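You operate a simulated robot arm through the tools that you are given. There is no shell and no other tool.

Carry out the task below with a simulated robot arm. There is one attempt and no reset: what you move stays moved.

Task
Weigh the red tomato in the purple dish and set the weight slider.
Fine: the slider goes to the weight shown; the tomato comes from the tray at N27 and goes back in its cell; tare the small scale with the empty dish on it; leave the dish on the scale and the scale on.

The check looks at the end state, three seconds after you hand in, the way a careful person would. Anything else that was tipped, shoved, dropped, spilled or broken makes it a failure.

Robot
A 6-joint arm with a two-finger gripper, fixed in place. Base frame: the origin is on the floor under the middle of its stand, x ahead of it, y to its left, z up. Lengths are in cm, angles in rad, forces in N, time in s.
With the tool pointing down near the work surface it reaches from about 44 to 82 cm from the base axis. Its first joint turns from -2.897 to 2.897 rad. Payload 1.66 kg.
Tool frame: the origin (TCP) lies between the finger pads and is the grasp point; the fingertips stand 1.6 cm ahead of it; z points along the fingers, y is the line along which they close. The gripper opens to 11.1 cm; its body begins 10.4 cm behind the TCP.
Orientation is that of the tool frame in the base frame, as [roll, pitch, yaw] about the fixed x, y, z axes, in that order (R = Rz(yaw) Ry(pitch) Rx(roll)). With the fingers straight down and closing along the base's y, the tool's x points along the base's -x, its y along +y and its z along -z.

Tools
- The arm moves only by the tool jog_arm. Its argument "rows" is a list of rows, each a list of 7 numbers: the shift along the tool's x, y, z in cm, then the turn, a rotation vector about the tool's x, y, z in rad, then the closure, from 0 (fully open) to 1 (shut). In form: [[tx, ty, tz, rx, ry, rz, claw], ...]. A call has 1 to 20 rows; each row shifts and turns the commanded pose from where the row before left it, along the tool's axes as they then stand. Rows are played at 5 a second. More than 5 cm and 0.15 rad between two rows, or a gripper value outside its range, and nothing of the call is played. Where a pose cannot be reached the arm comes as near as it can. A force on the tool above 40 N (or 10 N above the force at the start of the call, whichever is more), or a blocked arm, ends the call early, and 0.2 s more pass. Each finger travels about 16.98 cm/s and halts on what it meets, pressing with about 27 N; the grip force reading is that of the motor and also rises with nothing between the fingers. The clock runs only during rows and for 0.2 s after the last one: add rows that do not move to give the fingers time. It gives the time, the measured TCP pose, the force on the tool (base axes), the opening and the grip force at its end, in the units of the frame above (readings bear some noise), with the torque about the TCP (base axes, N m) and any sound that the robot's microphone picked up.
- Cameras (640 x 400 px; columns grow to the right, rows downward): "scene" is fixed at [4.91, 50.21, 135.63]; the picture's right is [-0.44, -0.90, 0.00], its down [-0.51, 0.25, -0.82] and it looks along [0.74, -0.37, -0.57] (base axes); focal length 347 px, centre (320, 200). "wrist" rides on the gripper at [7, 1.4, -14.3] in the tool frame; the picture's right is [-0.19, 0.98, 0.00], its down [-0.87, -0.17, -0.47] and it looks along [-0.46, -0.09, 0.88] (tool axes); focal length 230 px, centre (320, 200). There is no depth. A picture from a camera that has moved, and an enlarged one, comes with that camera's place and axes in the base frame and with its lens.
- snapshot(camera): a new picture of that camera. No time passes.
- move_column(by): moves the trunk up (or, below 0, down) by that many cm; the arm rides with it, the base frame stays. It gives what a move gives, with no picture.
- zoom(camera, box): a new picture of the part [left, top, right, bottom] of that camera's present view, enlarged. No time passes.
- finish_job(): hands the job in; it is judged then, once.

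Places have to be worked out from the pictures, the camera data and where the tool is seen. Open the gripper and draw the arm clear of the work before you hand the job in, unless the task says otherwise.

The tools are called after "Request:" as a command line: name --pt "numbers of a row" for each row, then --argument value for the rest, lists and objects as JSON in quotes. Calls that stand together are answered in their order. jog_arm: Moves the arm, as the interface text tells. Its arguments: {"type":"object","properties":{"rows":{"type":"array"}},"required":["rows"]} The other tools are called the same way: move_column (by) moves the trunk up or down; snapshot (camera) takes a picture; zoom (camera, box) takes an enlarged picture of a part of a camera's view; finish_job () hands the job in.

At the start:

```text
time: 0.0
eef_pos: [25.49, 24.71, 117.08]
tcp_rot: [3.141, 0.0, 3.141]
ft_force: [-0.4, 0.4, -0.9]
wrist_torque: [-0.01, 0.01, 0.01]
finger_gap: 11.11
grasp_force: 0.1
trunk travel left (down, up): [-15.0, 44.0]
```

scene: 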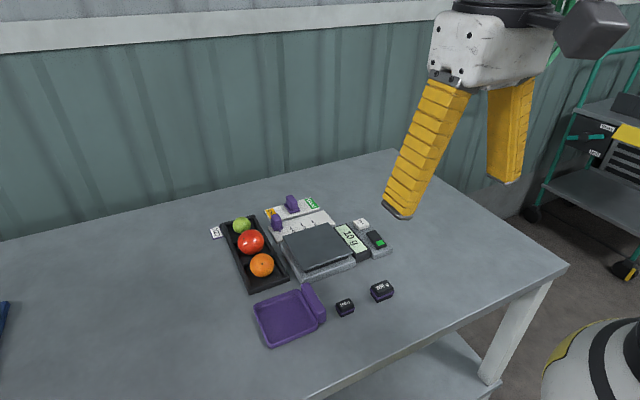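
wrist: 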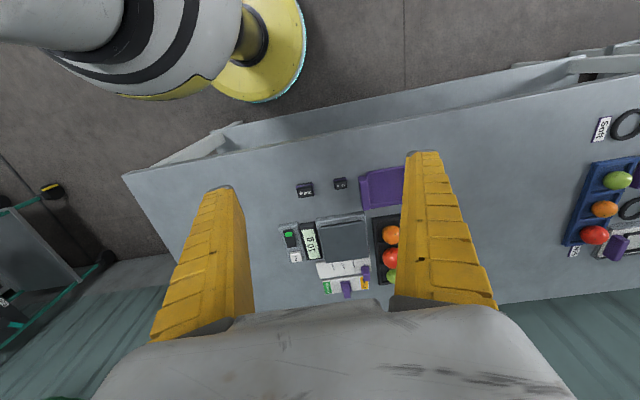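

I start by looking closely at the workspace to identify the scale, tray labels, sliders and dish.

Request:
zoom --camera "scene" --box '[200, 180, 420, 320]'

Request:
zoom --camera "scene" --box '[200, 185, 300, 250]'

Request:
zoom --camera "scene" --box '[320, 200, 420, 265]'

Request:
zoom --camera "wrist" --box '[270, 160, 430, 310]'

Request:
zoom --camera "wrist" --box '[540, 90, 640, 270]'

```text
2.86 times, centred on (310, 250) of scene
camera zoom: at [4.91, 50.21, 135.63], right [-0.44, -0.9, 0.0], down [-0.51, 0.25, -0.82], along [0.74, -0.37, -0.57], focal length 991 px, centre (349, 57)
```

zoom: 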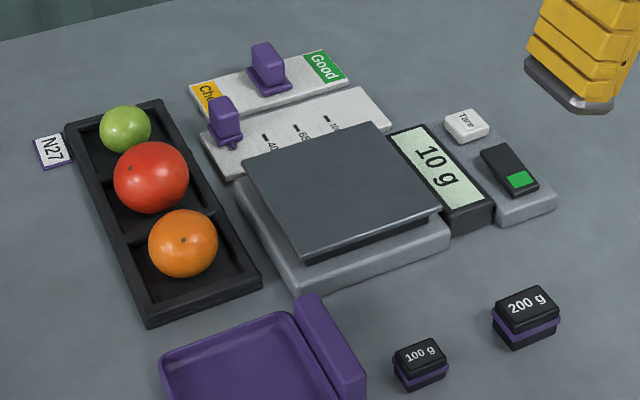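

```text
6.15 times, centred on (250, 218) of scene
camera zoom: at [4.91, 50.21, 135.63], right [-0.44, -0.9, 0.0], down [-0.51, 0.25, -0.82], along [0.74, -0.37, -0.57], focal length 2135 px, centre (751, 92)
```

zoom: 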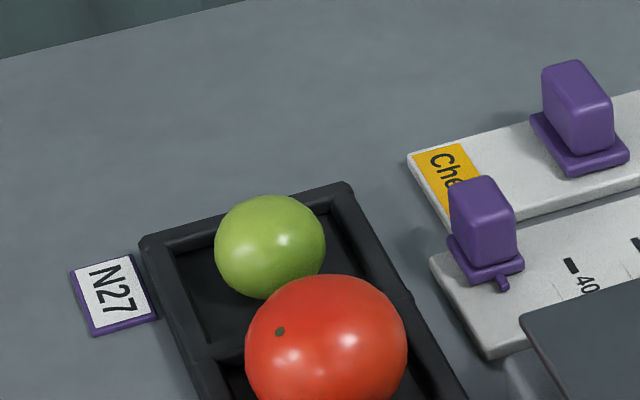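

```text
6.15 times, centred on (370, 232) of scene
camera zoom: at [4.91, 50.21, 135.63], right [-0.44, -0.9, 0.0], down [-0.51, 0.25, -0.82], along [0.74, -0.37, -0.57], focal length 2135 px, centre (12, 0)
```

zoom: 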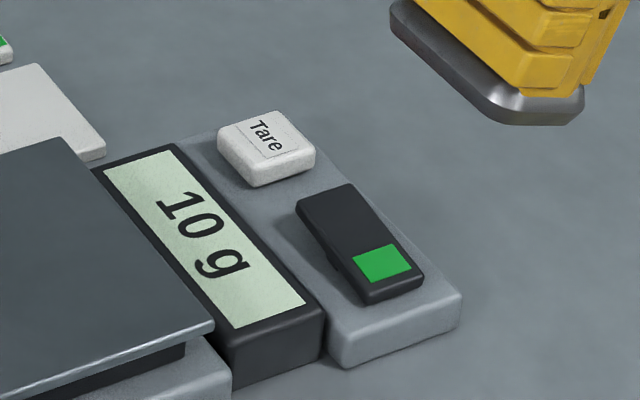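

```text
2.67 times, centred on (350, 235) of wrist
camera zoom: at [18.69, 25.98, 131.27], right [0.19, 0.98, 0.0], down [0.87, -0.17, 0.47], along [0.46, -0.09, -0.88], focal length 614 px, centre (240, 107)
```

zoom: 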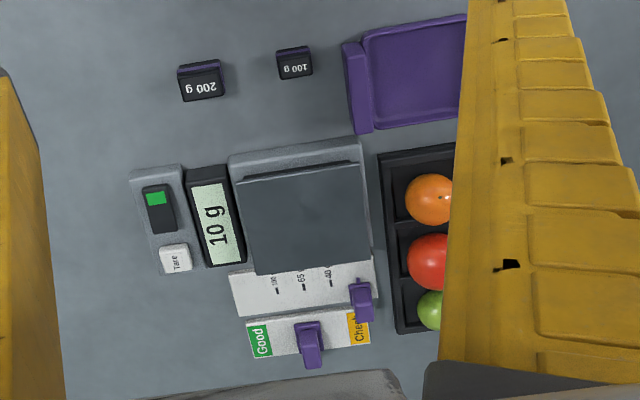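

```text
2.22 times, centred on (590, 180) of wrist
camera zoom: at [18.69, 25.98, 131.27], right [0.19, 0.98, 0.0], down [0.87, -0.17, 0.47], along [0.46, -0.09, -0.88], focal length 511 px, centre (-280, 244)
```

zoom: 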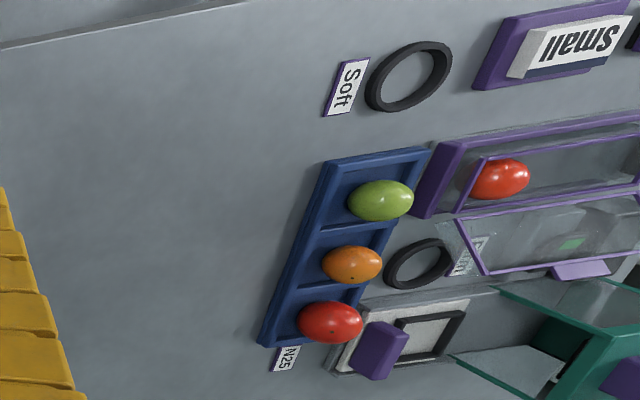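

The first scale reads 10 g and is on; its Tare button triangulates to about (60.9, 10.8, 81.8). There are other things at the left (a "Small" sign, tray N25), so I move the wrist camera to the left to see which scale is the small one.

Request:
jog_arm --pt "0 4 0 0 0 0 0" --pt "0 4 0 0 0 0 0" --pt "0 4 0 0 0 0 0" --pt "0 4 0 0 0 0 0" --pt "0 4 0 0 0 0 0" --pt "0 4 0 0 0 0 0" --pt "0 4 0 0 0 0 0" --pt "0 4 0 0 0 0 0" --pt "0 0 0 0 0 0 0"

Request:
snapshot --camera "wrist"

Request:
snapshot --camera "scene"

```text
time: 2.2
eef_pos: [29.54, 55.92, 116.64]
tcp_rot: [-3.14, 0.0, 3.077]
ft_force: [-0.9, 0.4, 0.0]
wrist_torque: [-0.03, -0.02, 0.01]
finger_gap: 11.1
grasp_force: 0.1
trunk travel left (down, up): [-15.0, 44.0]
stopped in row 9: the arm was blocked; the commanded pose is now the measured one
```

```text
taken
camera wrist: at [22.84, 57.74, 130.73], right [0.26, 0.97, 0.0], down [0.85, -0.23, 0.47], along [0.46, -0.12, -0.88], focal length 230 px, centre (320, 200)
```

wrist: 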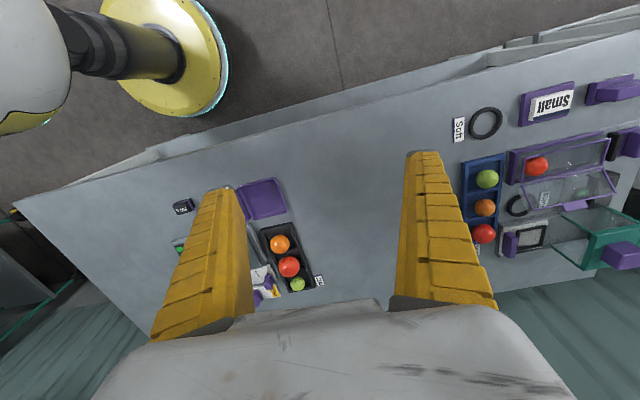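

```text
taken
```

scene: 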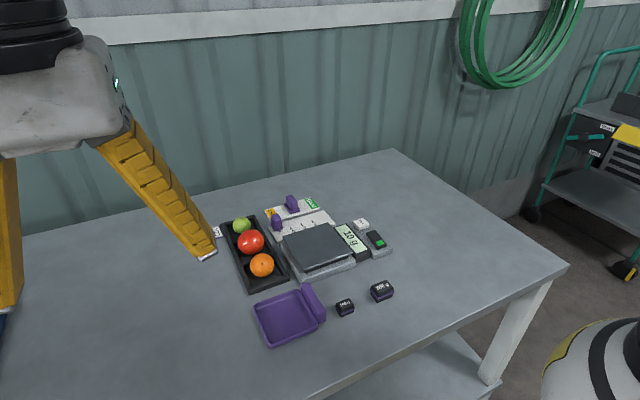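

The left station has tray N25, rings, lidded boxes and a "Small" sign; I zoom to make sure there is no other scale there.

Request:
zoom --camera "wrist" --box '[440, 60, 640, 280]'

Request:
zoom --camera "wrist" --box '[230, 160, 350, 310]'

Request:
zoom --camera "scene" --box '[250, 180, 350, 250]'

```text
1.82 times, centred on (540, 170) of wrist
camera zoom: at [22.84, 57.74, 130.73], right [0.26, 0.97, 0.0], down [0.85, -0.23, 0.47], along [0.46, -0.12, -0.88], focal length 418 px, centre (-80, 254)
```

zoom: 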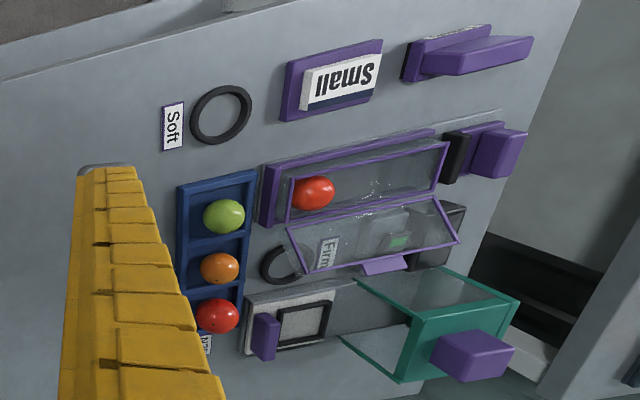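

```text
2.67 times, centred on (290, 235) of wrist
camera zoom: at [22.84, 57.74, 130.73], right [0.26, 0.97, 0.0], down [0.85, -0.23, 0.47], along [0.46, -0.12, -0.88], focal length 614 px, centre (400, 107)
```

zoom: 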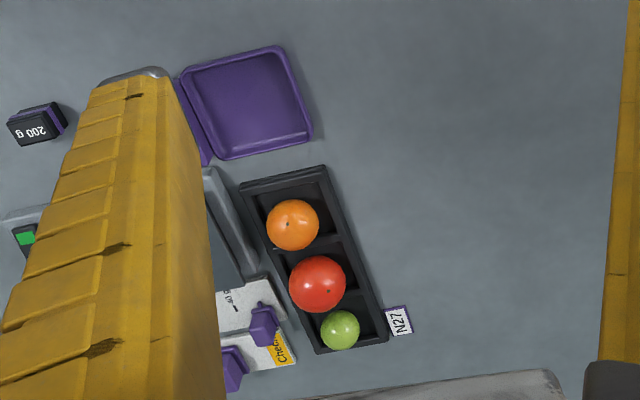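

```text
5.71 times, centred on (300, 215) of scene
camera zoom: at [4.91, 50.21, 135.63], right [-0.44, -0.9, 0.0], down [-0.51, 0.25, -0.82], along [0.74, -0.37, -0.57], focal length 1982 px, centre (434, 114)
```

zoom: 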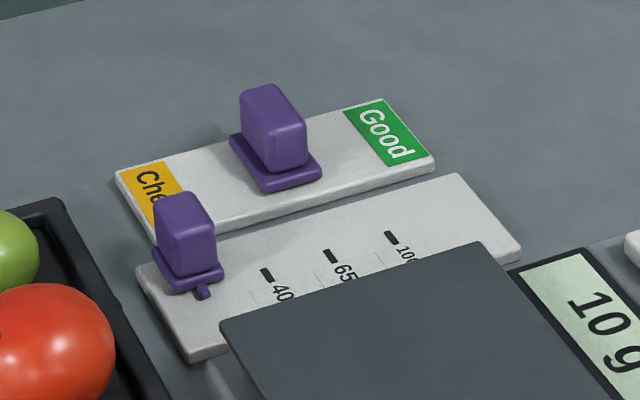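

Only one scale is evident, but something with a green light hides behind the lid at the left. I turn the tool to look toward the left end of the table to be sure.

Request:
jog_arm --pt "0 0 0 0 0 -0.14 0" --pt "0 0 0 0 0 -0.14 0" --pt "0 0 0 0 0 -0.14 0" --pt "0 0 0 0 0 -0.14 0" --pt "0 0 0 0 0 -0.14 0" --pt "0 0 0 0 0 -0.14 0" --pt "0 0 0 0 0 0 0"

Request:
snapshot --camera "wrist"

```text
time: 3.8
eef_pos: [29.54, 55.92, 116.51]
tcp_rot: [-3.14, 0.0, -2.368]
ft_force: [0.3, -0.1, 0.3]
wrist_torque: [0.01, 0.0, 0.01]
finger_gap: 11.08
grasp_force: 0.1
trunk travel left (down, up): [-15.0, 44.0]
```

```text
taken
camera wrist: at [23.76, 51.88, 130.77], right [-0.55, 0.83, 0.0], down [0.74, 0.49, 0.47], along [0.39, 0.26, -0.88], focal length 230 px, centre (320, 200)
```

wrist: 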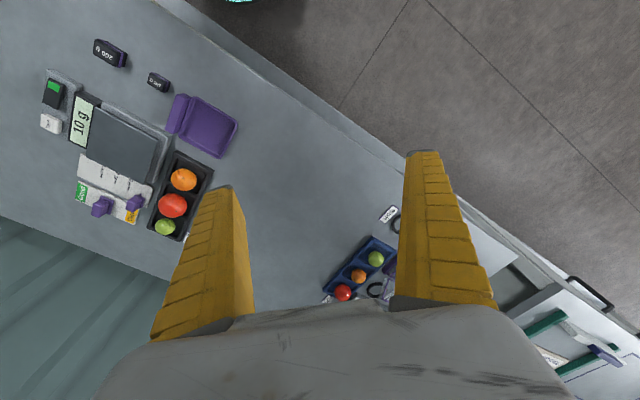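

I shift a bit further left for a proper view of the left station.

Request:
jog_arm --pt "-2.08 3.56 0 0 0 0.1 0" --pt "-2.08 3.56 0 0 0 0.1 0" --pt "-2.08 3.56 0 0 0 0.1 0" --pt "-2.08 3.56 0 0 0 0.1 0" --pt "-2.08 3.56 0 0 0 0.1 0" --pt "0 0 0 0 0 0 0"

Request:
snapshot --camera "wrist"

```text
time: 5.2
eef_pos: [27.27, 73.31, 115.81]
tcp_rot: [3.141, 0.0, -2.836]
ft_force: [0.3, 0.6, -0.6]
wrist_torque: [0.01, 0.0, -0.02]
finger_gap: 11.12
grasp_force: 0.1
out of reach, approached as far as the arm can: row 5
trunk travel left (down, up): [-15.0, 44.0]
```

```text
taken
camera wrist: at [20.28, 72.48, 130.07], right [-0.11, 0.99, 0.0], down [0.88, 0.1, 0.47], along [0.47, 0.05, -0.88], focal length 230 px, centre (320, 200)
```

wrist: 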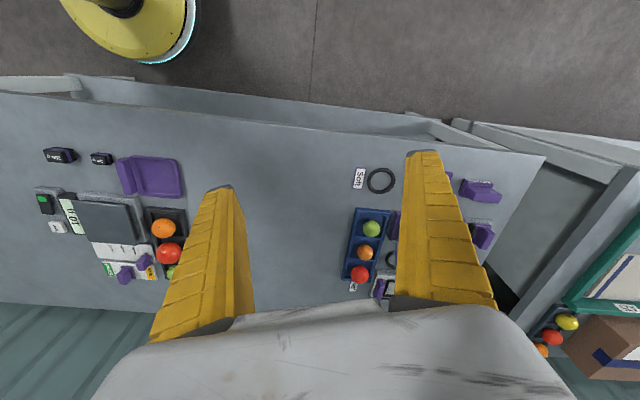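

The finger hides the left station here; I go back some 14 cm in y and zoom hard on it.

Request:
jog_arm --pt "1.05 -3.35 0 0 0 0.05 0" --pt "1.05 -3.35 0 0 0 0.05 0" --pt "1.05 -3.35 0 0 0 0.05 0" --pt "1.05 -3.35 0 0 0 0.05 0" --pt "0 0 0 0 0 0 0"

Request:
snapshot --camera "wrist"

Request:
zoom --camera "wrist" --box '[480, 100, 640, 280]'

```text
time: 6.4
eef_pos: [25.73, 59.21, 115.74]
tcp_rot: [-3.14, 0.002, -3.059]
ft_force: [0.0, -0.4, -0.2]
wrist_torque: [0.02, 0.03, 0.03]
finger_gap: 11.08
grasp_force: 0.0
trunk travel left (down, up): [-15.0, 44.0]
```

```text
taken
camera wrist: at [18.85, 59.98, 129.89], right [0.11, 0.99, 0.0], down [0.88, -0.1, 0.47], along [0.47, -0.05, -0.88], focal length 230 px, centre (320, 200)
```

wrist: 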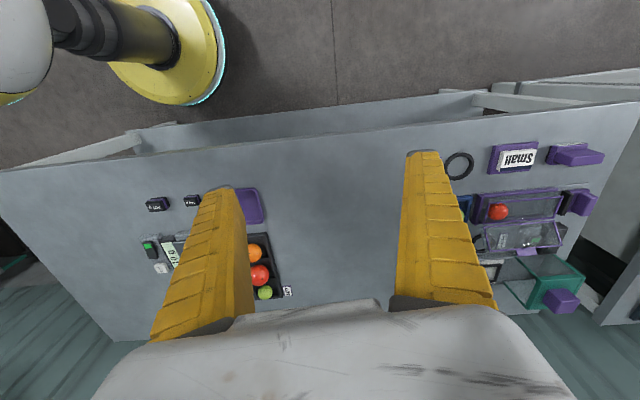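

```text
2.22 times, centred on (560, 190) of wrist
camera zoom: at [18.85, 59.98, 129.89], right [0.11, 0.99, 0.0], down [0.88, -0.1, 0.47], along [0.47, -0.05, -0.88], focal length 511 px, centre (-213, 222)
```

zoom: 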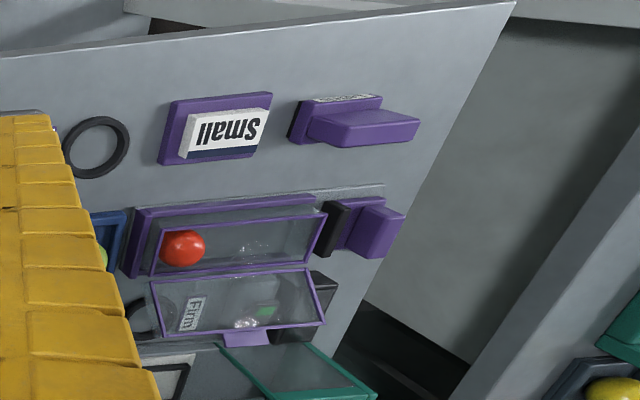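

The left station is a different instrument, so the small scale is the one beside the purple dish. I move back over this station for a close survey with the wrist camera.

Request:
jog_arm --pt "0 0 0 0 0 0.083 0" --pt "-1.6 -4.0 0 0 0 0 0" --pt "-1.6 -4.0 0 0 0 0 0" --pt "-1.6 -4.0 0 0 0 0 0" --pt "-1.6 -4.0 0 0 0 0 0" --pt "-1.6 -4.0 0 0 0 0 0" --pt "-1.6 -4.0 0 0 0 0 0" --pt "-1.6 -4.0 0 0 0 0 0" --pt "-1.6 -4.0 0 0 0 0 0" --pt "-1.6 -4.0 0 0 0 0 0" --pt "0 0 0 0 0 0 0"

Request:
snapshot --camera "wrist"

```text
time: 8.8
eef_pos: [39.94, 23.03, 115.73]
tcp_rot: [-3.141, 0.0, 3.14]
ft_force: [0.1, 0.6, -0.3]
wrist_torque: [0.03, 0.02, 0.04]
finger_gap: 11.06
grasp_force: 0.1
trunk travel left (down, up): [-15.0, 44.0]
```

```text
taken
camera wrist: at [33.13, 24.44, 130.02], right [0.19, 0.98, 0.0], down [0.87, -0.17, 0.47], along [0.46, -0.09, -0.88], focal length 230 px, centre (320, 200)
```

wrist: 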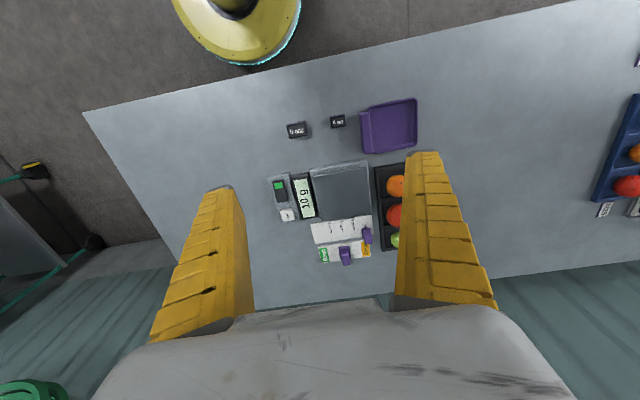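

I shift to centre the station between the fingers and descend for a finer view.

Request:
jog_arm --pt "-1.5 0 3 0 0 0 0" --pt "-1.5 0 3 0 0 0 0" --pt "-1.5 0 3 0 0 0 0" --pt "-1.5 0 3 0 0 0 0" --pt "0 0 0 0 0 0 0"

Request:
snapshot --camera "wrist"

Request:
zoom --camera "wrist" --box '[240, 100, 440, 300]'

```text
time: 10.0
eef_pos: [46.01, 22.78, 103.65]
tcp_rot: [3.141, 0.0, 3.14]
ft_force: [0.8, 0.2, 0.4]
wrist_torque: [-0.02, 0.01, -0.01]
finger_gap: 11.08
grasp_force: 0.1
trunk travel left (down, up): [-15.0, 44.0]
```

```text
taken
camera wrist: at [39.1, 24.29, 117.86], right [0.19, 0.98, 0.0], down [0.87, -0.17, 0.47], along [0.46, -0.09, -0.88], focal length 230 px, centre (320, 200)
```

wrist: 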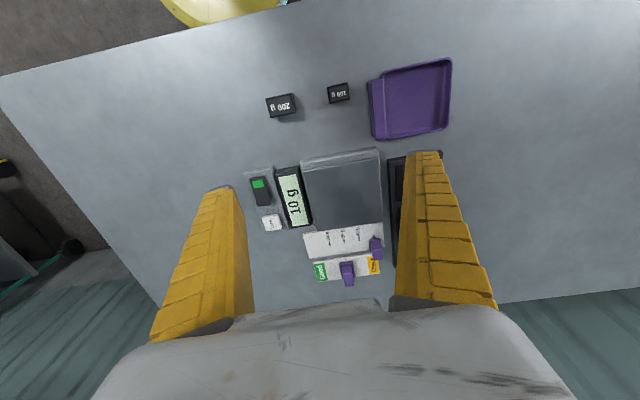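

```text
2.00 times, centred on (340, 200) of wrist
camera zoom: at [39.1, 24.29, 117.86], right [0.19, 0.98, 0.0], down [0.87, -0.17, 0.47], along [0.46, -0.09, -0.88], focal length 460 px, centre (280, 200)
```

zoom: 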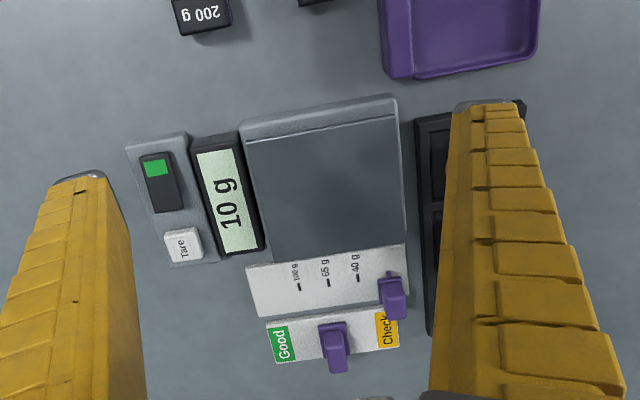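

The slider plate shows marks 40, 65 and 100 g. Next I zoom on the dish and other details in the scene to understand its shape.

Request:
zoom --camera "scene" --box '[240, 270, 340, 360]'

Request:
zoom --camera "wrist" --box '[340, 30, 480, 170]'

Request:
zoom --camera "scene" --box '[215, 200, 295, 300]'

```text
4.44 times, centred on (290, 315) of scene
camera zoom: at [4.91, 50.21, 135.63], right [-0.44, -0.9, 0.0], down [-0.51, 0.25, -0.82], along [0.74, -0.37, -0.57], focal length 1542 px, centre (453, -311)
```

zoom: 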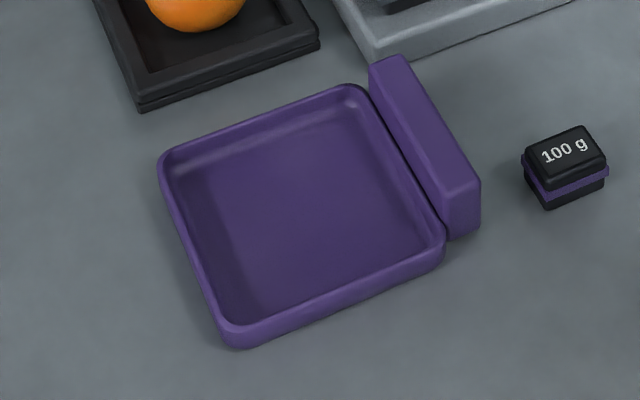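

```text
2.86 times, centred on (410, 100) of wrist
camera zoom: at [39.1, 24.29, 117.86], right [0.19, 0.98, 0.0], down [0.87, -0.17, 0.47], along [0.46, -0.09, -0.88], focal length 657 px, centre (63, 486)
```

zoom: 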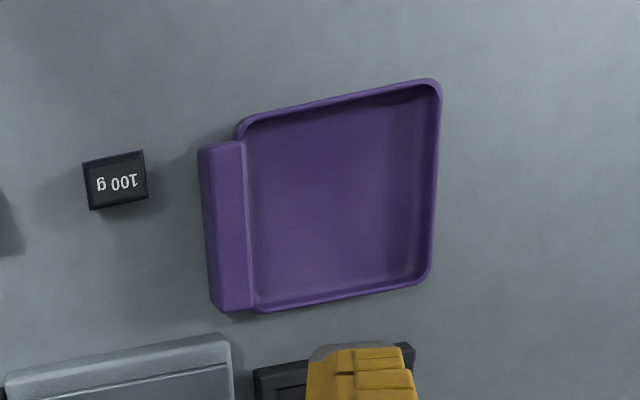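

```text
4.00 times, centred on (255, 250) of scene
camera zoom: at [4.91, 50.21, 135.63], right [-0.44, -0.9, 0.0], down [-0.51, 0.25, -0.82], along [0.74, -0.37, -0.57], focal length 1388 px, centre (580, 0)
```

zoom: 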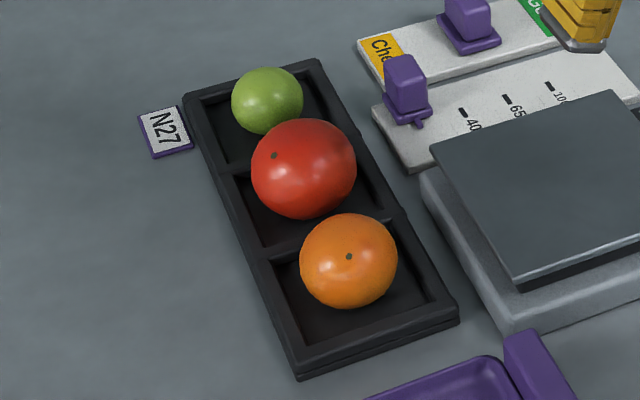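

From the views the dish spans about x 40.2–49.5, y 32.5–42, with a 2 cm wide handle block at y 30.5–32.5 (x 40.8–48.6), the table at about z 80. I move above the handle for a closer look to refine position and height.

Request:
jog_arm --pt "0.4 2.9 1 0 0 0 0" --pt "0.45 2.9 3 0 0 0 0" --pt "0.45 2.9 3 0 0 0 0" --pt "0 0 3.6 0 0 0 0" --pt "0 0 0 0 0 0 0"

Request:
snapshot --camera "wrist"

Request:
zoom --camera "wrist" --box '[240, 60, 440, 240]'

Request:
snapshot --camera "scene"

```text
time: 11.2
eef_pos: [44.89, 31.89, 92.79]
tcp_rot: [-3.141, 0.0, 3.139]
ft_force: [0.8, -0.3, 0.7]
wrist_torque: [0.0, -0.02, -0.03]
finger_gap: 11.1
grasp_force: 0.1
trunk travel left (down, up): [-15.0, 44.0]
```

```text
taken
camera wrist: at [38.13, 33.19, 106.97], right [0.19, 0.98, 0.0], down [0.87, -0.17, 0.47], along [0.46, -0.09, -0.88], focal length 230 px, centre (320, 200)
```

wrist: 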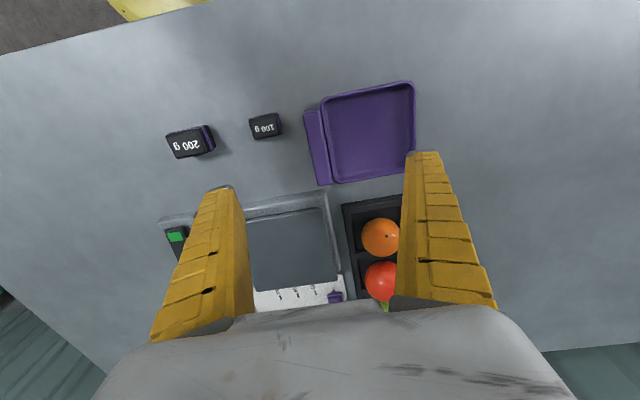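

```text
2.22 times, centred on (340, 150) of wrist
camera zoom: at [38.13, 33.19, 106.97], right [0.19, 0.98, 0.0], down [0.87, -0.17, 0.47], along [0.46, -0.09, -0.88], focal length 511 px, centre (276, 311)
```

zoom: 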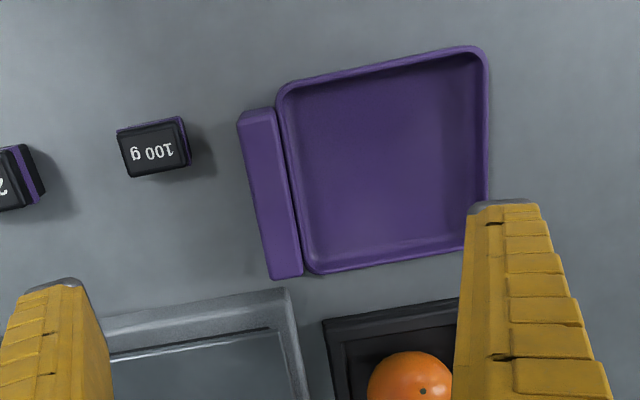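

```text
taken
```

scene: 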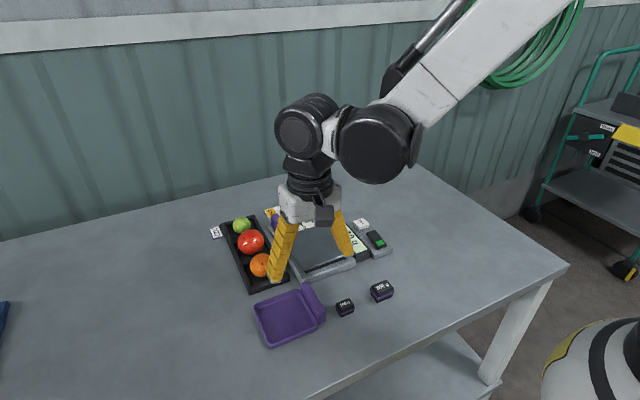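

Two-view triangulation puts the handle top at about z 82.3 and the table near 79.8; to fix the height precisely I'll touch the bare table gently at about (52, 54), well clear of everything.

Request:
jog_arm --pt "-1.4 4.4 0 0 0 0 0" --pt "-1.4 4.4 0 0 0 0 0" --pt "-1.4 4.4 0 0 0 0 0" --pt "-1.4 4.4 0 0 0 0 0" --pt "-1.4 4.4 0 0 0 0 0" --pt "0 0 3 0 0 0 0" --pt "0 0 3 0 0 0 0" --pt "0 0 2 0 0 0 0" --pt "0 0 0 0 0 0 0"

Request:
snapshot --camera "wrist"

```text
time: 13.2
eef_pos: [51.78, 53.42, 84.95]
tcp_rot: [3.142, 0.0, 3.141]
ft_force: [-0.7, -0.3, -0.3]
wrist_torque: [0.0, 0.01, -0.01]
finger_gap: 11.08
grasp_force: 0.0
trunk travel left (down, up): [-15.0, 44.0]
```

```text
taken
camera wrist: at [44.97, 54.86, 99.13], right [0.19, 0.98, 0.0], down [0.87, -0.17, 0.47], along [0.46, -0.09, -0.88], focal length 230 px, centre (320, 200)
```

wrist: 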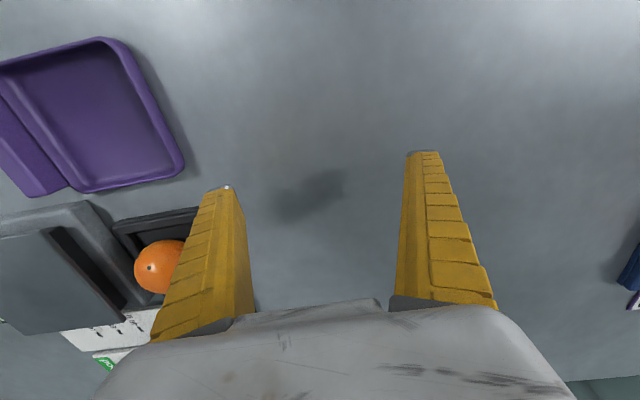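

The table below is bare, so I lower slowly in small steps until contact.

Request:
jog_arm --pt "0 0 1.0 0 0 0 0" --pt "0 0 1.0 0 0 0 0" --pt "0 0 0.3 0 0 0 0" --pt "0 0 0.3 0 0 0 0" --pt "0 0 0.2 0 0 0 0" --pt "0 0 0.2 0 0 0 0" --pt "0 0 0.2 0 0 0 0" --pt "0 0 0.2 0 0 0 0" --pt "0 0 0.2 0 0 0 0"

```text
time: 15.2
eef_pos: [51.74, 53.68, 81.5]
tcp_rot: [3.141, 0.001, 3.141]
ft_force: [-0.5, -0.7, 0.3]
wrist_torque: [0.01, -0.04, -0.03]
finger_gap: 11.1
grasp_force: 0.1
trunk travel left (down, up): [-15.0, 44.0]
```

No contact yet with the fingertips at about z 79.9; I continue in 0.15 cm steps.

Request:
jog_arm --pt "0 0 0.15 0 0 0 0" --pt "0 0 0.15 0 0 0 0" --pt "0 0 0.15 0 0 0 0" --pt "0 0 0.15 0 0 0 0" --pt "0 0 0.15 0 0 0 0" --pt "0 0 0.15 0 0 0 0"

```text
time: 16.5
eef_pos: [51.72, 53.78, 80.9]
tcp_rot: [3.142, 0.005, 3.139]
ft_force: [-1.8, 0.8, 23.1]
wrist_torque: [-0.44, 0.06, -0.24]
finger_gap: 11.15
grasp_force: 0.0
trunk travel left (down, up): [-15.0, 44.0]
stopped in row 6: the force on the tool passed its limit at 43 N (the readings are from after the stop); the commanded pose is now the measured one
```

Contact came at TCP z ≈ 80.95, so the table is at about z 79.4, the handle top about 81.9 and the dish rim about 80.8. I lift and go above the handle with the fingers partly closed.

Request:
jog_arm --pt "0 0 -3 0 0 0 0" --pt "0 0 -4 0 0 0 0" --pt "0 0 -4 0 0 0 0" --pt "1.3 -4.4 0 0 0 0 0.3" --pt "1.3 -4.4 0 0 0 0 0.6" --pt "1.3 -4.4 0 0 0 0 0.6" --pt "1.3 -4.4 0 0 0 0 0.6" --pt "1.2 -4.4 0 0 0 0 0.6" --pt "0 0 3 0 0 0 0.6" --pt "0 0 2 0 0 0 0.6" --pt "0 0 0 0 0 0 0.6"

Request:
snapshot --camera "wrist"

Request:
zoom --camera "wrist" --box '[220, 80, 420, 220]'

Request:
zoom --camera "scene" --box '[240, 230, 360, 350]'

```text
time: 18.9
eef_pos: [45.52, 31.74, 86.71]
tcp_rot: [-3.139, 0.001, 3.14]
ft_force: [-0.4, -0.4, 0.6]
wrist_torque: [0.05, -0.01, -0.03]
finger_gap: 4.68
grasp_force: 2.3
trunk travel left (down, up): [-15.0, 44.0]
```

```text
taken
camera wrist: at [38.67, 33.16, 100.88], right [0.19, 0.98, 0.0], down [0.86, -0.17, 0.47], along [0.46, -0.09, -0.88], focal length 230 px, centre (320, 200)
```

wrist: 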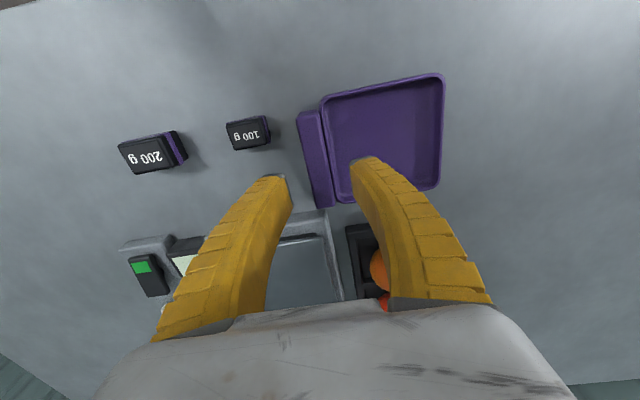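

```text
2.86 times, centred on (320, 150) of wrist
camera zoom: at [38.67, 33.16, 100.88], right [0.19, 0.98, 0.0], down [0.86, -0.17, 0.47], along [0.46, -0.09, -0.88], focal length 657 px, centre (320, 343)
```

zoom: 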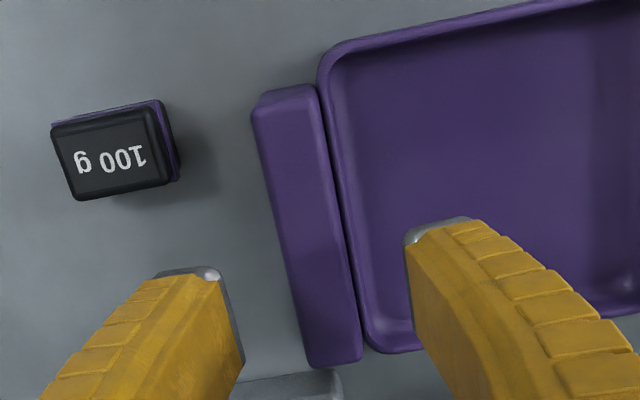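

```text
3.33 times, centred on (300, 290) of scene
camera zoom: at [4.91, 50.21, 135.63], right [-0.44, -0.9, 0.0], down [-0.51, 0.25, -0.82], along [0.74, -0.37, -0.57], focal length 1156 px, centre (387, -100)
```

zoom: 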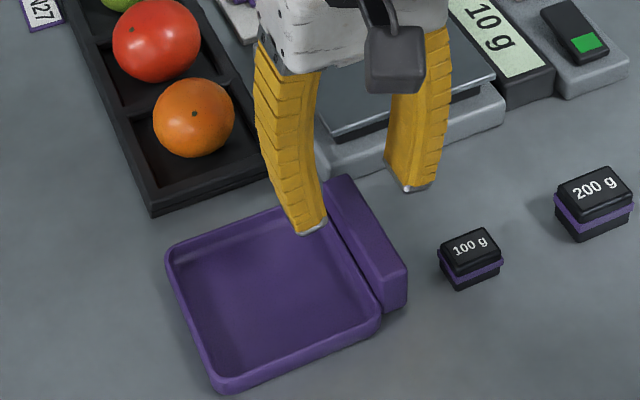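

The fingers straddle the handle with the handle about 0.2 cm toward −y of the TCP line. I nudge −0.2 in y and descend to TCP z ≈ 82.7 so the tips stay just above the dish rim.

Request:
jog_arm --pt "0.2 -0.2 1 0 0 0 0.6" --pt "0 0 1 0 0 0 0.6" --pt "0 0 1 0 0 0 0.6" --pt "0 0 0.6 0 0 0 0.6" --pt "0 0 0.4 0 0 0 0.6" --pt "0 0 0 0 0 0 0.6"

Request:
zoom --camera "scene" --box '[260, 260, 340, 340]'

Request:
zoom --camera "wrist" --box '[220, 80, 420, 220]'

```text
time: 20.3
eef_pos: [45.05, 31.74, 82.72]
tcp_rot: [-3.14, 0.002, 3.14]
ft_force: [-0.5, -0.8, -0.7]
wrist_torque: [-0.01, 0.02, 0.01]
finger_gap: 4.65
grasp_force: 1.7
trunk travel left (down, up): [-15.0, 44.0]
```

```text
5.00 times, centred on (300, 300) of scene
camera zoom: at [4.91, 50.21, 135.63], right [-0.44, -0.9, 0.0], down [-0.51, 0.25, -0.82], along [0.74, -0.37, -0.57], focal length 1735 px, centre (420, -300)
```

zoom: 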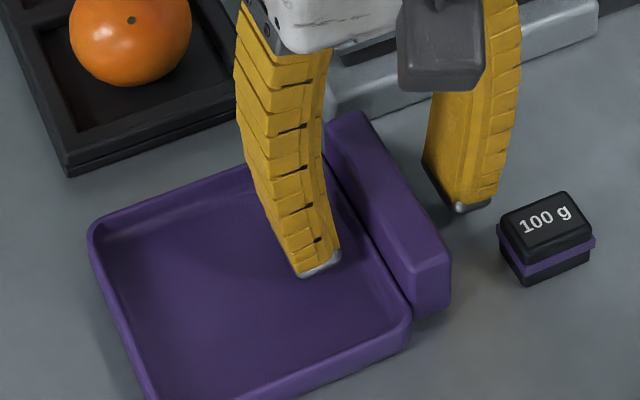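

```text
2.86 times, centred on (320, 150) of wrist
camera zoom: at [38.36, 33.02, 96.95], right [0.19, 0.98, 0.0], down [0.86, -0.17, 0.47], along [0.46, -0.09, -0.88], focal length 657 px, centre (320, 343)
```

zoom: 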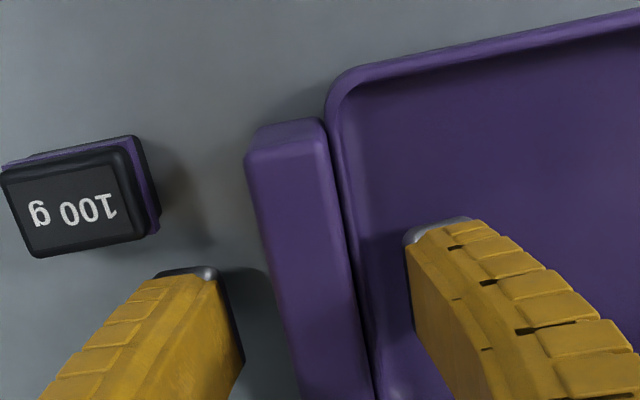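

The fingers straddle the handle, tips low but above the floor. I close on it slowly.

Request:
jog_arm --pt "0 0 0 0 0 0 0.7" --pt "0 0 0 0 0 0 0.76" --pt "0 0 0 0 0 0 0.82" --pt "0 0 0 0 0 0 0.9" --pt "0 0 0 0 0 0 1.0" --pt "0 0 0 0 0 0 1.0" --pt "0 0 0 0 0 0 1.0"

Request:
zoom --camera "scene" --box '[260, 260, 340, 340]'

Request:
zoom --camera "wrist" --box '[220, 80, 420, 220]'

```text
time: 21.9
eef_pos: [45.1, 31.55, 82.74]
tcp_rot: [-3.141, 0.001, 3.139]
ft_force: [1.1, -1.0, 10.2]
wrist_torque: [0.1, 0.03, -0.05]
finger_gap: 1.42
grasp_force: 27.2
trunk travel left (down, up): [-15.0, 44.0]
```

```text
5.00 times, centred on (300, 300) of scene
camera zoom: at [4.91, 50.21, 135.63], right [-0.44, -0.9, 0.0], down [-0.51, 0.25, -0.82], along [0.74, -0.37, -0.57], focal length 1735 px, centre (420, -300)
```

zoom: 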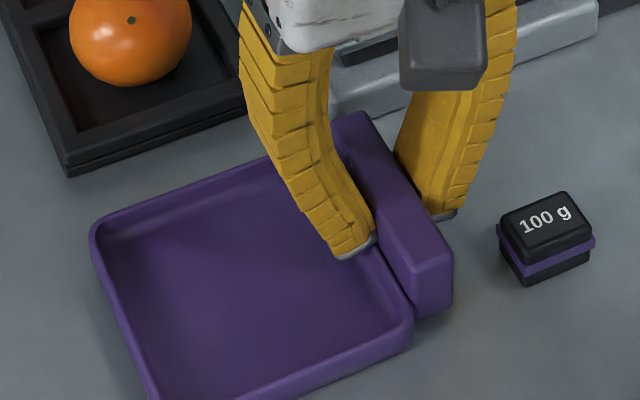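

```text
2.86 times, centred on (320, 150) of wrist
camera zoom: at [38.33, 32.98, 97.0], right [0.19, 0.98, 0.0], down [0.86, -0.17, 0.47], along [0.47, -0.09, -0.88], focal length 657 px, centre (320, 343)
```

zoom: 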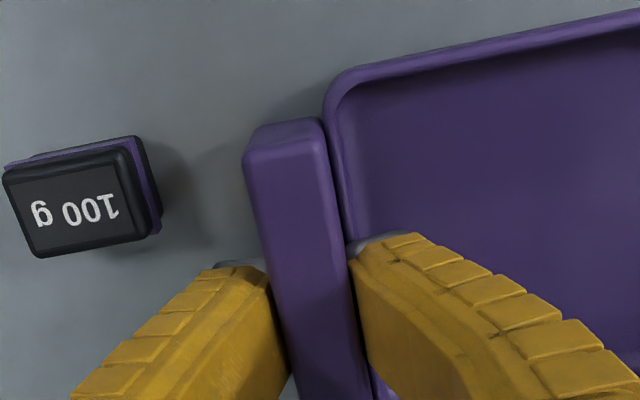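

The grip holds the handle with a 1.42 cm gap at 27 N. I lift a little and check it hangs level.

Request:
jog_arm --pt "0 0 -0.5 0 0 0 1.0" --pt "0 0 -1 0 0 0 1.0" --pt "0 0 -1.5 0 0 0 1.0" --pt "0 0 0 0 0 0 1.0"

Request:
zoom --camera "scene" --box '[240, 230, 360, 350]'

```text
time: 22.9
eef_pos: [45.26, 31.55, 85.77]
tcp_rot: [-3.141, 0.002, 3.14]
ft_force: [0.5, -0.7, -0.5]
wrist_torque: [-0.03, 0.03, -0.01]
finger_gap: 1.19
grasp_force: 27.2
trunk travel left (down, up): [-15.0, 44.0]
```

```text
3.33 times, centred on (300, 290) of scene
camera zoom: at [4.91, 50.21, 135.63], right [-0.44, -0.9, 0.0], down [-0.51, 0.25, -0.82], along [0.74, -0.37, -0.57], focal length 1156 px, centre (387, -100)
```

zoom: 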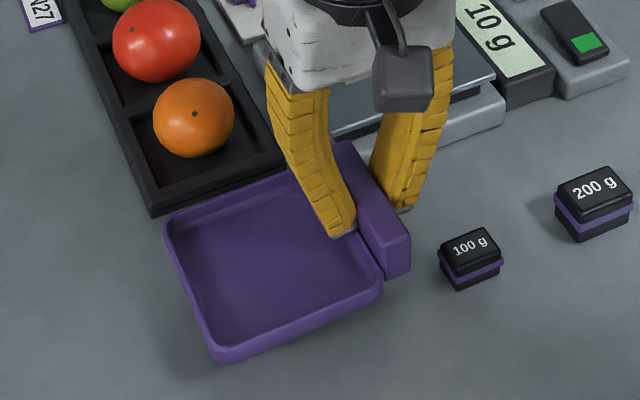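

The dish is lifted; the gap went from 1.42 to 1.19, so I check grip and level with the wrist camera before carrying it.

Request:
zoom --camera "wrist" --box '[200, 40, 460, 240]'

Request:
zoom --camera "scene" --box '[265, 255, 325, 315]'

```text
2.00 times, centred on (330, 140) of wrist
camera zoom: at [38.35, 32.92, 99.93], right [0.19, 0.98, 0.0], down [0.86, -0.17, 0.47], along [0.46, -0.09, -0.88], focal length 460 px, centre (300, 320)
```

zoom: 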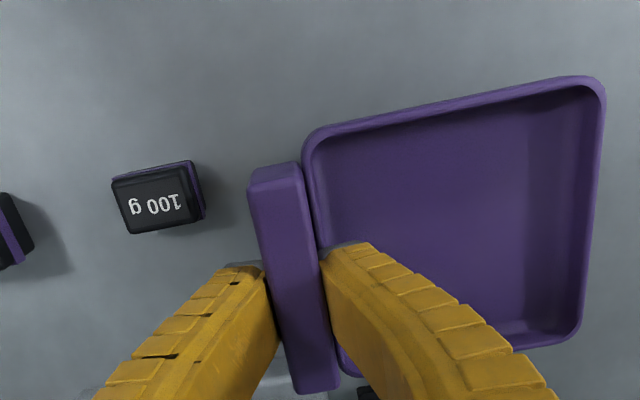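

```text
6.67 times, centred on (295, 285) of scene
camera zoom: at [4.91, 50.21, 135.63], right [-0.44, -0.9, 0.0], down [-0.51, 0.25, -0.82], along [0.74, -0.37, -0.57], focal length 2313 px, centre (487, -367)
```

zoom: 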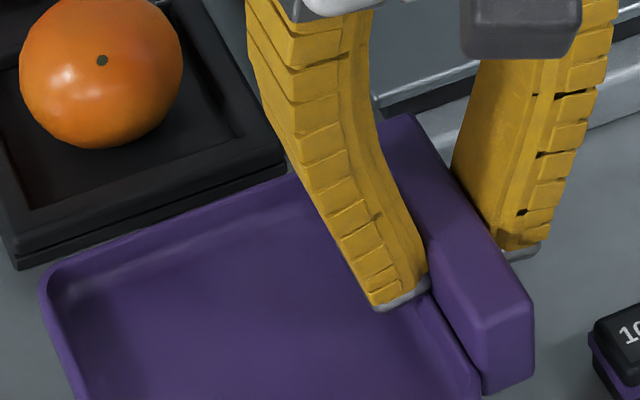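

The handle is held near its middle. The scale pan computes to x 51.1–62.7, y 19.2–30.9, top z ≈ 84.3, so I lift to z 92.5 and carry the dish to TCP (57.0, 20.3).

Request:
jog_arm --pt "0 0 -2.2 0 0 0 1.0" --pt "0 0 -2.3 0 0 0 1.0" --pt "0 0 -2.2 0 0 0 1.0" --pt "-2 -1.9 0 0 0 0 1.0" --pt "-2 -1.9 0 0 0 0 1.0" --pt "-2 -1.9 0 0 0 0 1.0" --pt "-2 -1.9 0 0 0 0 1.0" --pt "-2 -1.9 0 0 0 0 1.0" --pt "-1.8 -1.8 0 0 0 0 1.0" --pt "0 0 0 0 0 0 1.0"

Request:
snapshot --camera "scene"

Request:
snapshot --camera "wrist"

```text
time: 25.1
eef_pos: [56.94, 20.34, 92.32]
tcp_rot: [-3.141, 0.002, 3.14]
ft_force: [-0.1, 0.1, -1.2]
wrist_torque: [-0.01, 0.0, 0.02]
finger_gap: 1.19
grasp_force: 27.1
trunk travel left (down, up): [-15.0, 44.0]
```

```text
taken
```

scene: 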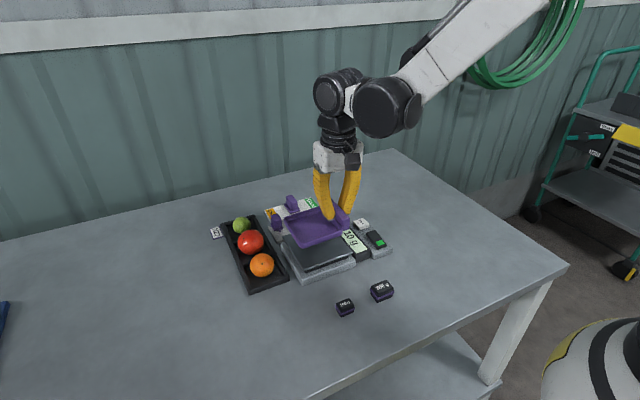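

```text
taken
camera wrist: at [50.16, 21.67, 106.51], right [0.19, 0.98, 0.0], down [0.86, -0.17, 0.47], along [0.46, -0.09, -0.88], focal length 230 px, centre (320, 200)
```

wrist: 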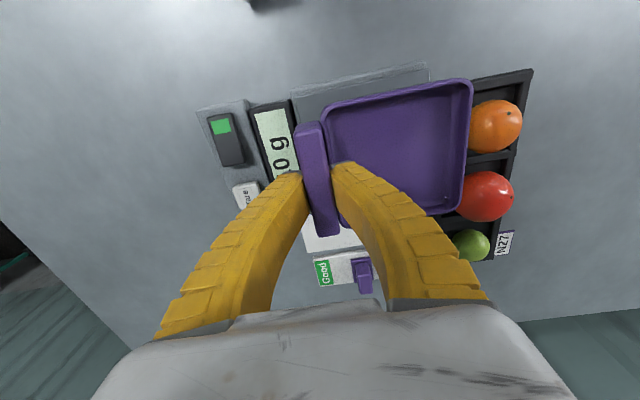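

The dish is now over the pan. I zoom in to check level and clearance before lowering.

Request:
zoom --camera "scene" --box '[250, 170, 410, 290]'

Request:
zoom --camera "wrist" --box '[220, 50, 540, 270]'

```text
3.33 times, centred on (330, 230) of scene
camera zoom: at [4.91, 50.21, 135.63], right [-0.44, -0.9, 0.0], down [-0.51, 0.25, -0.82], along [0.74, -0.37, -0.57], focal length 1156 px, centre (287, 100)
```

zoom: 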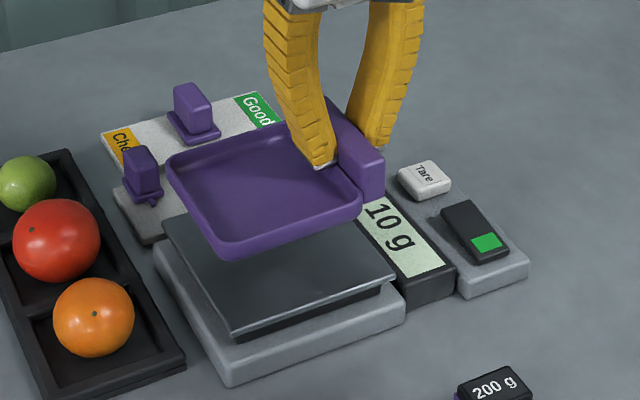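

```text
1.82 times, centred on (380, 160) of wrist
camera zoom: at [50.16, 21.67, 106.51], right [0.19, 0.98, 0.0], down [0.86, -0.17, 0.47], along [0.46, -0.09, -0.88], focal length 418 px, centre (211, 273)
```

zoom: 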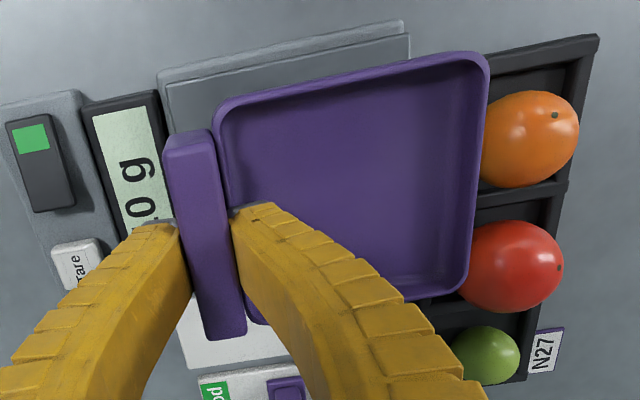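

The dish is level and lies within the pan outline. I lower it, slowly near the expected contact at TCP z ≈ 87.6.

Request:
jog_arm --pt "0 0 1.2 0 0 0 1.0" --pt "0 0 1.2 0 0 0 1.0" --pt "0 0 0.8 0 0 0 1.0" --pt "0 0 0.4 0 0 0 1.0" --pt "0 0 0.2 0 0 0 1.0" --pt "0 0 0.2 0 0 0 1.0" --pt "0 0 0.2 0 0 0 1.0" --pt "0 0 0 0 0 0 1.0"

Request:
zoom --camera "scene" --box '[250, 170, 410, 290]'

```text
time: 26.9
eef_pos: [57.09, 20.31, 88.21]
tcp_rot: [-3.141, 0.002, 3.139]
ft_force: [0.1, -0.6, 0.6]
wrist_torque: [0.03, -0.01, 0.0]
finger_gap: 1.18
grasp_force: 26.8
trunk travel left (down, up): [-15.0, 44.0]
```

```text
3.33 times, centred on (330, 230) of scene
camera zoom: at [4.91, 50.21, 135.63], right [-0.44, -0.9, 0.0], down [-0.51, 0.25, -0.82], along [0.74, -0.37, -0.57], focal length 1156 px, centre (287, 100)
```

zoom: 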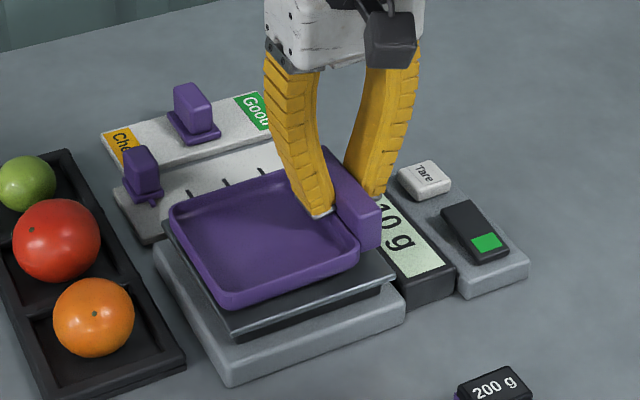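

Not in contact yet (display still 10 g); I go on in 0.15 cm steps.

Request:
jog_arm --pt "0 0 0.15 0 0 0 1.0" --pt "0 0 0.15 0 0 0 1.0" --pt "0 0 0.15 0 0 0 1.0" --pt "0 0 0.15 0 0 0 1.0" --pt "0 0 0 0 0 0 1.0"

Request:
zoom --camera "scene" --box '[250, 170, 410, 290]'

```text
time: 28.1
eef_pos: [56.94, 20.35, 87.74]
tcp_rot: [3.141, 0.002, 3.14]
ft_force: [0.0, 0.0, 0.4]
wrist_torque: [-0.02, 0.02, 0.0]
finger_gap: 1.18
grasp_force: 26.5
trunk travel left (down, up): [-15.0, 44.0]
```

```text
3.33 times, centred on (330, 230) of scene
camera zoom: at [4.91, 50.21, 135.63], right [-0.44, -0.9, 0.0], down [-0.51, 0.25, -0.82], along [0.74, -0.37, -0.57], focal length 1156 px, centre (287, 100)
```

zoom: 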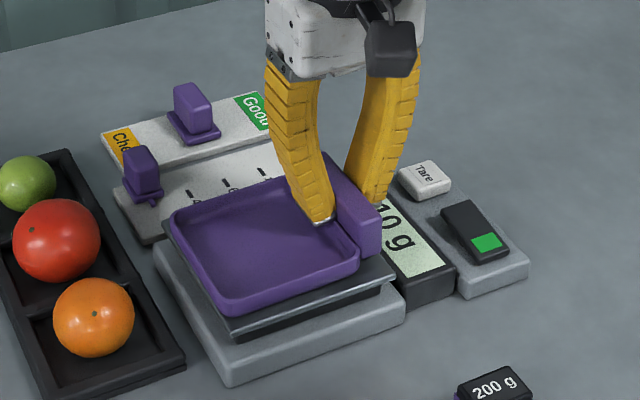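

Still free; I continue down in small steps.

Request:
jog_arm --pt "0 0 0.15 0 0 0 1.0" --pt "0 0 0.15 0 0 0 1.0" --pt "0 0 0.15 0 0 0 1.0" --pt "0 0 0 0 0 0 1.0"

Request:
zoom --camera "scene" --box '[250, 170, 410, 290]'

```text
time: 29.1
eef_pos: [57.05, 20.36, 87.2]
tcp_rot: [3.141, 0.001, 3.139]
ft_force: [0.2, -0.6, -0.2]
wrist_torque: [0.0, -0.04, -0.02]
finger_gap: 1.19
grasp_force: 26.8
trunk travel left (down, up): [-15.0, 44.0]
```

```text
3.33 times, centred on (330, 230) of scene
camera zoom: at [4.91, 50.21, 135.63], right [-0.44, -0.9, 0.0], down [-0.51, 0.25, -0.82], along [0.74, -0.37, -0.57], focal length 1156 px, centre (287, 100)
```

zoom: 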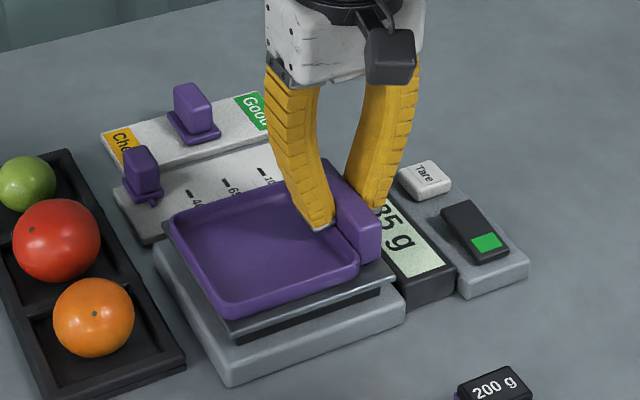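

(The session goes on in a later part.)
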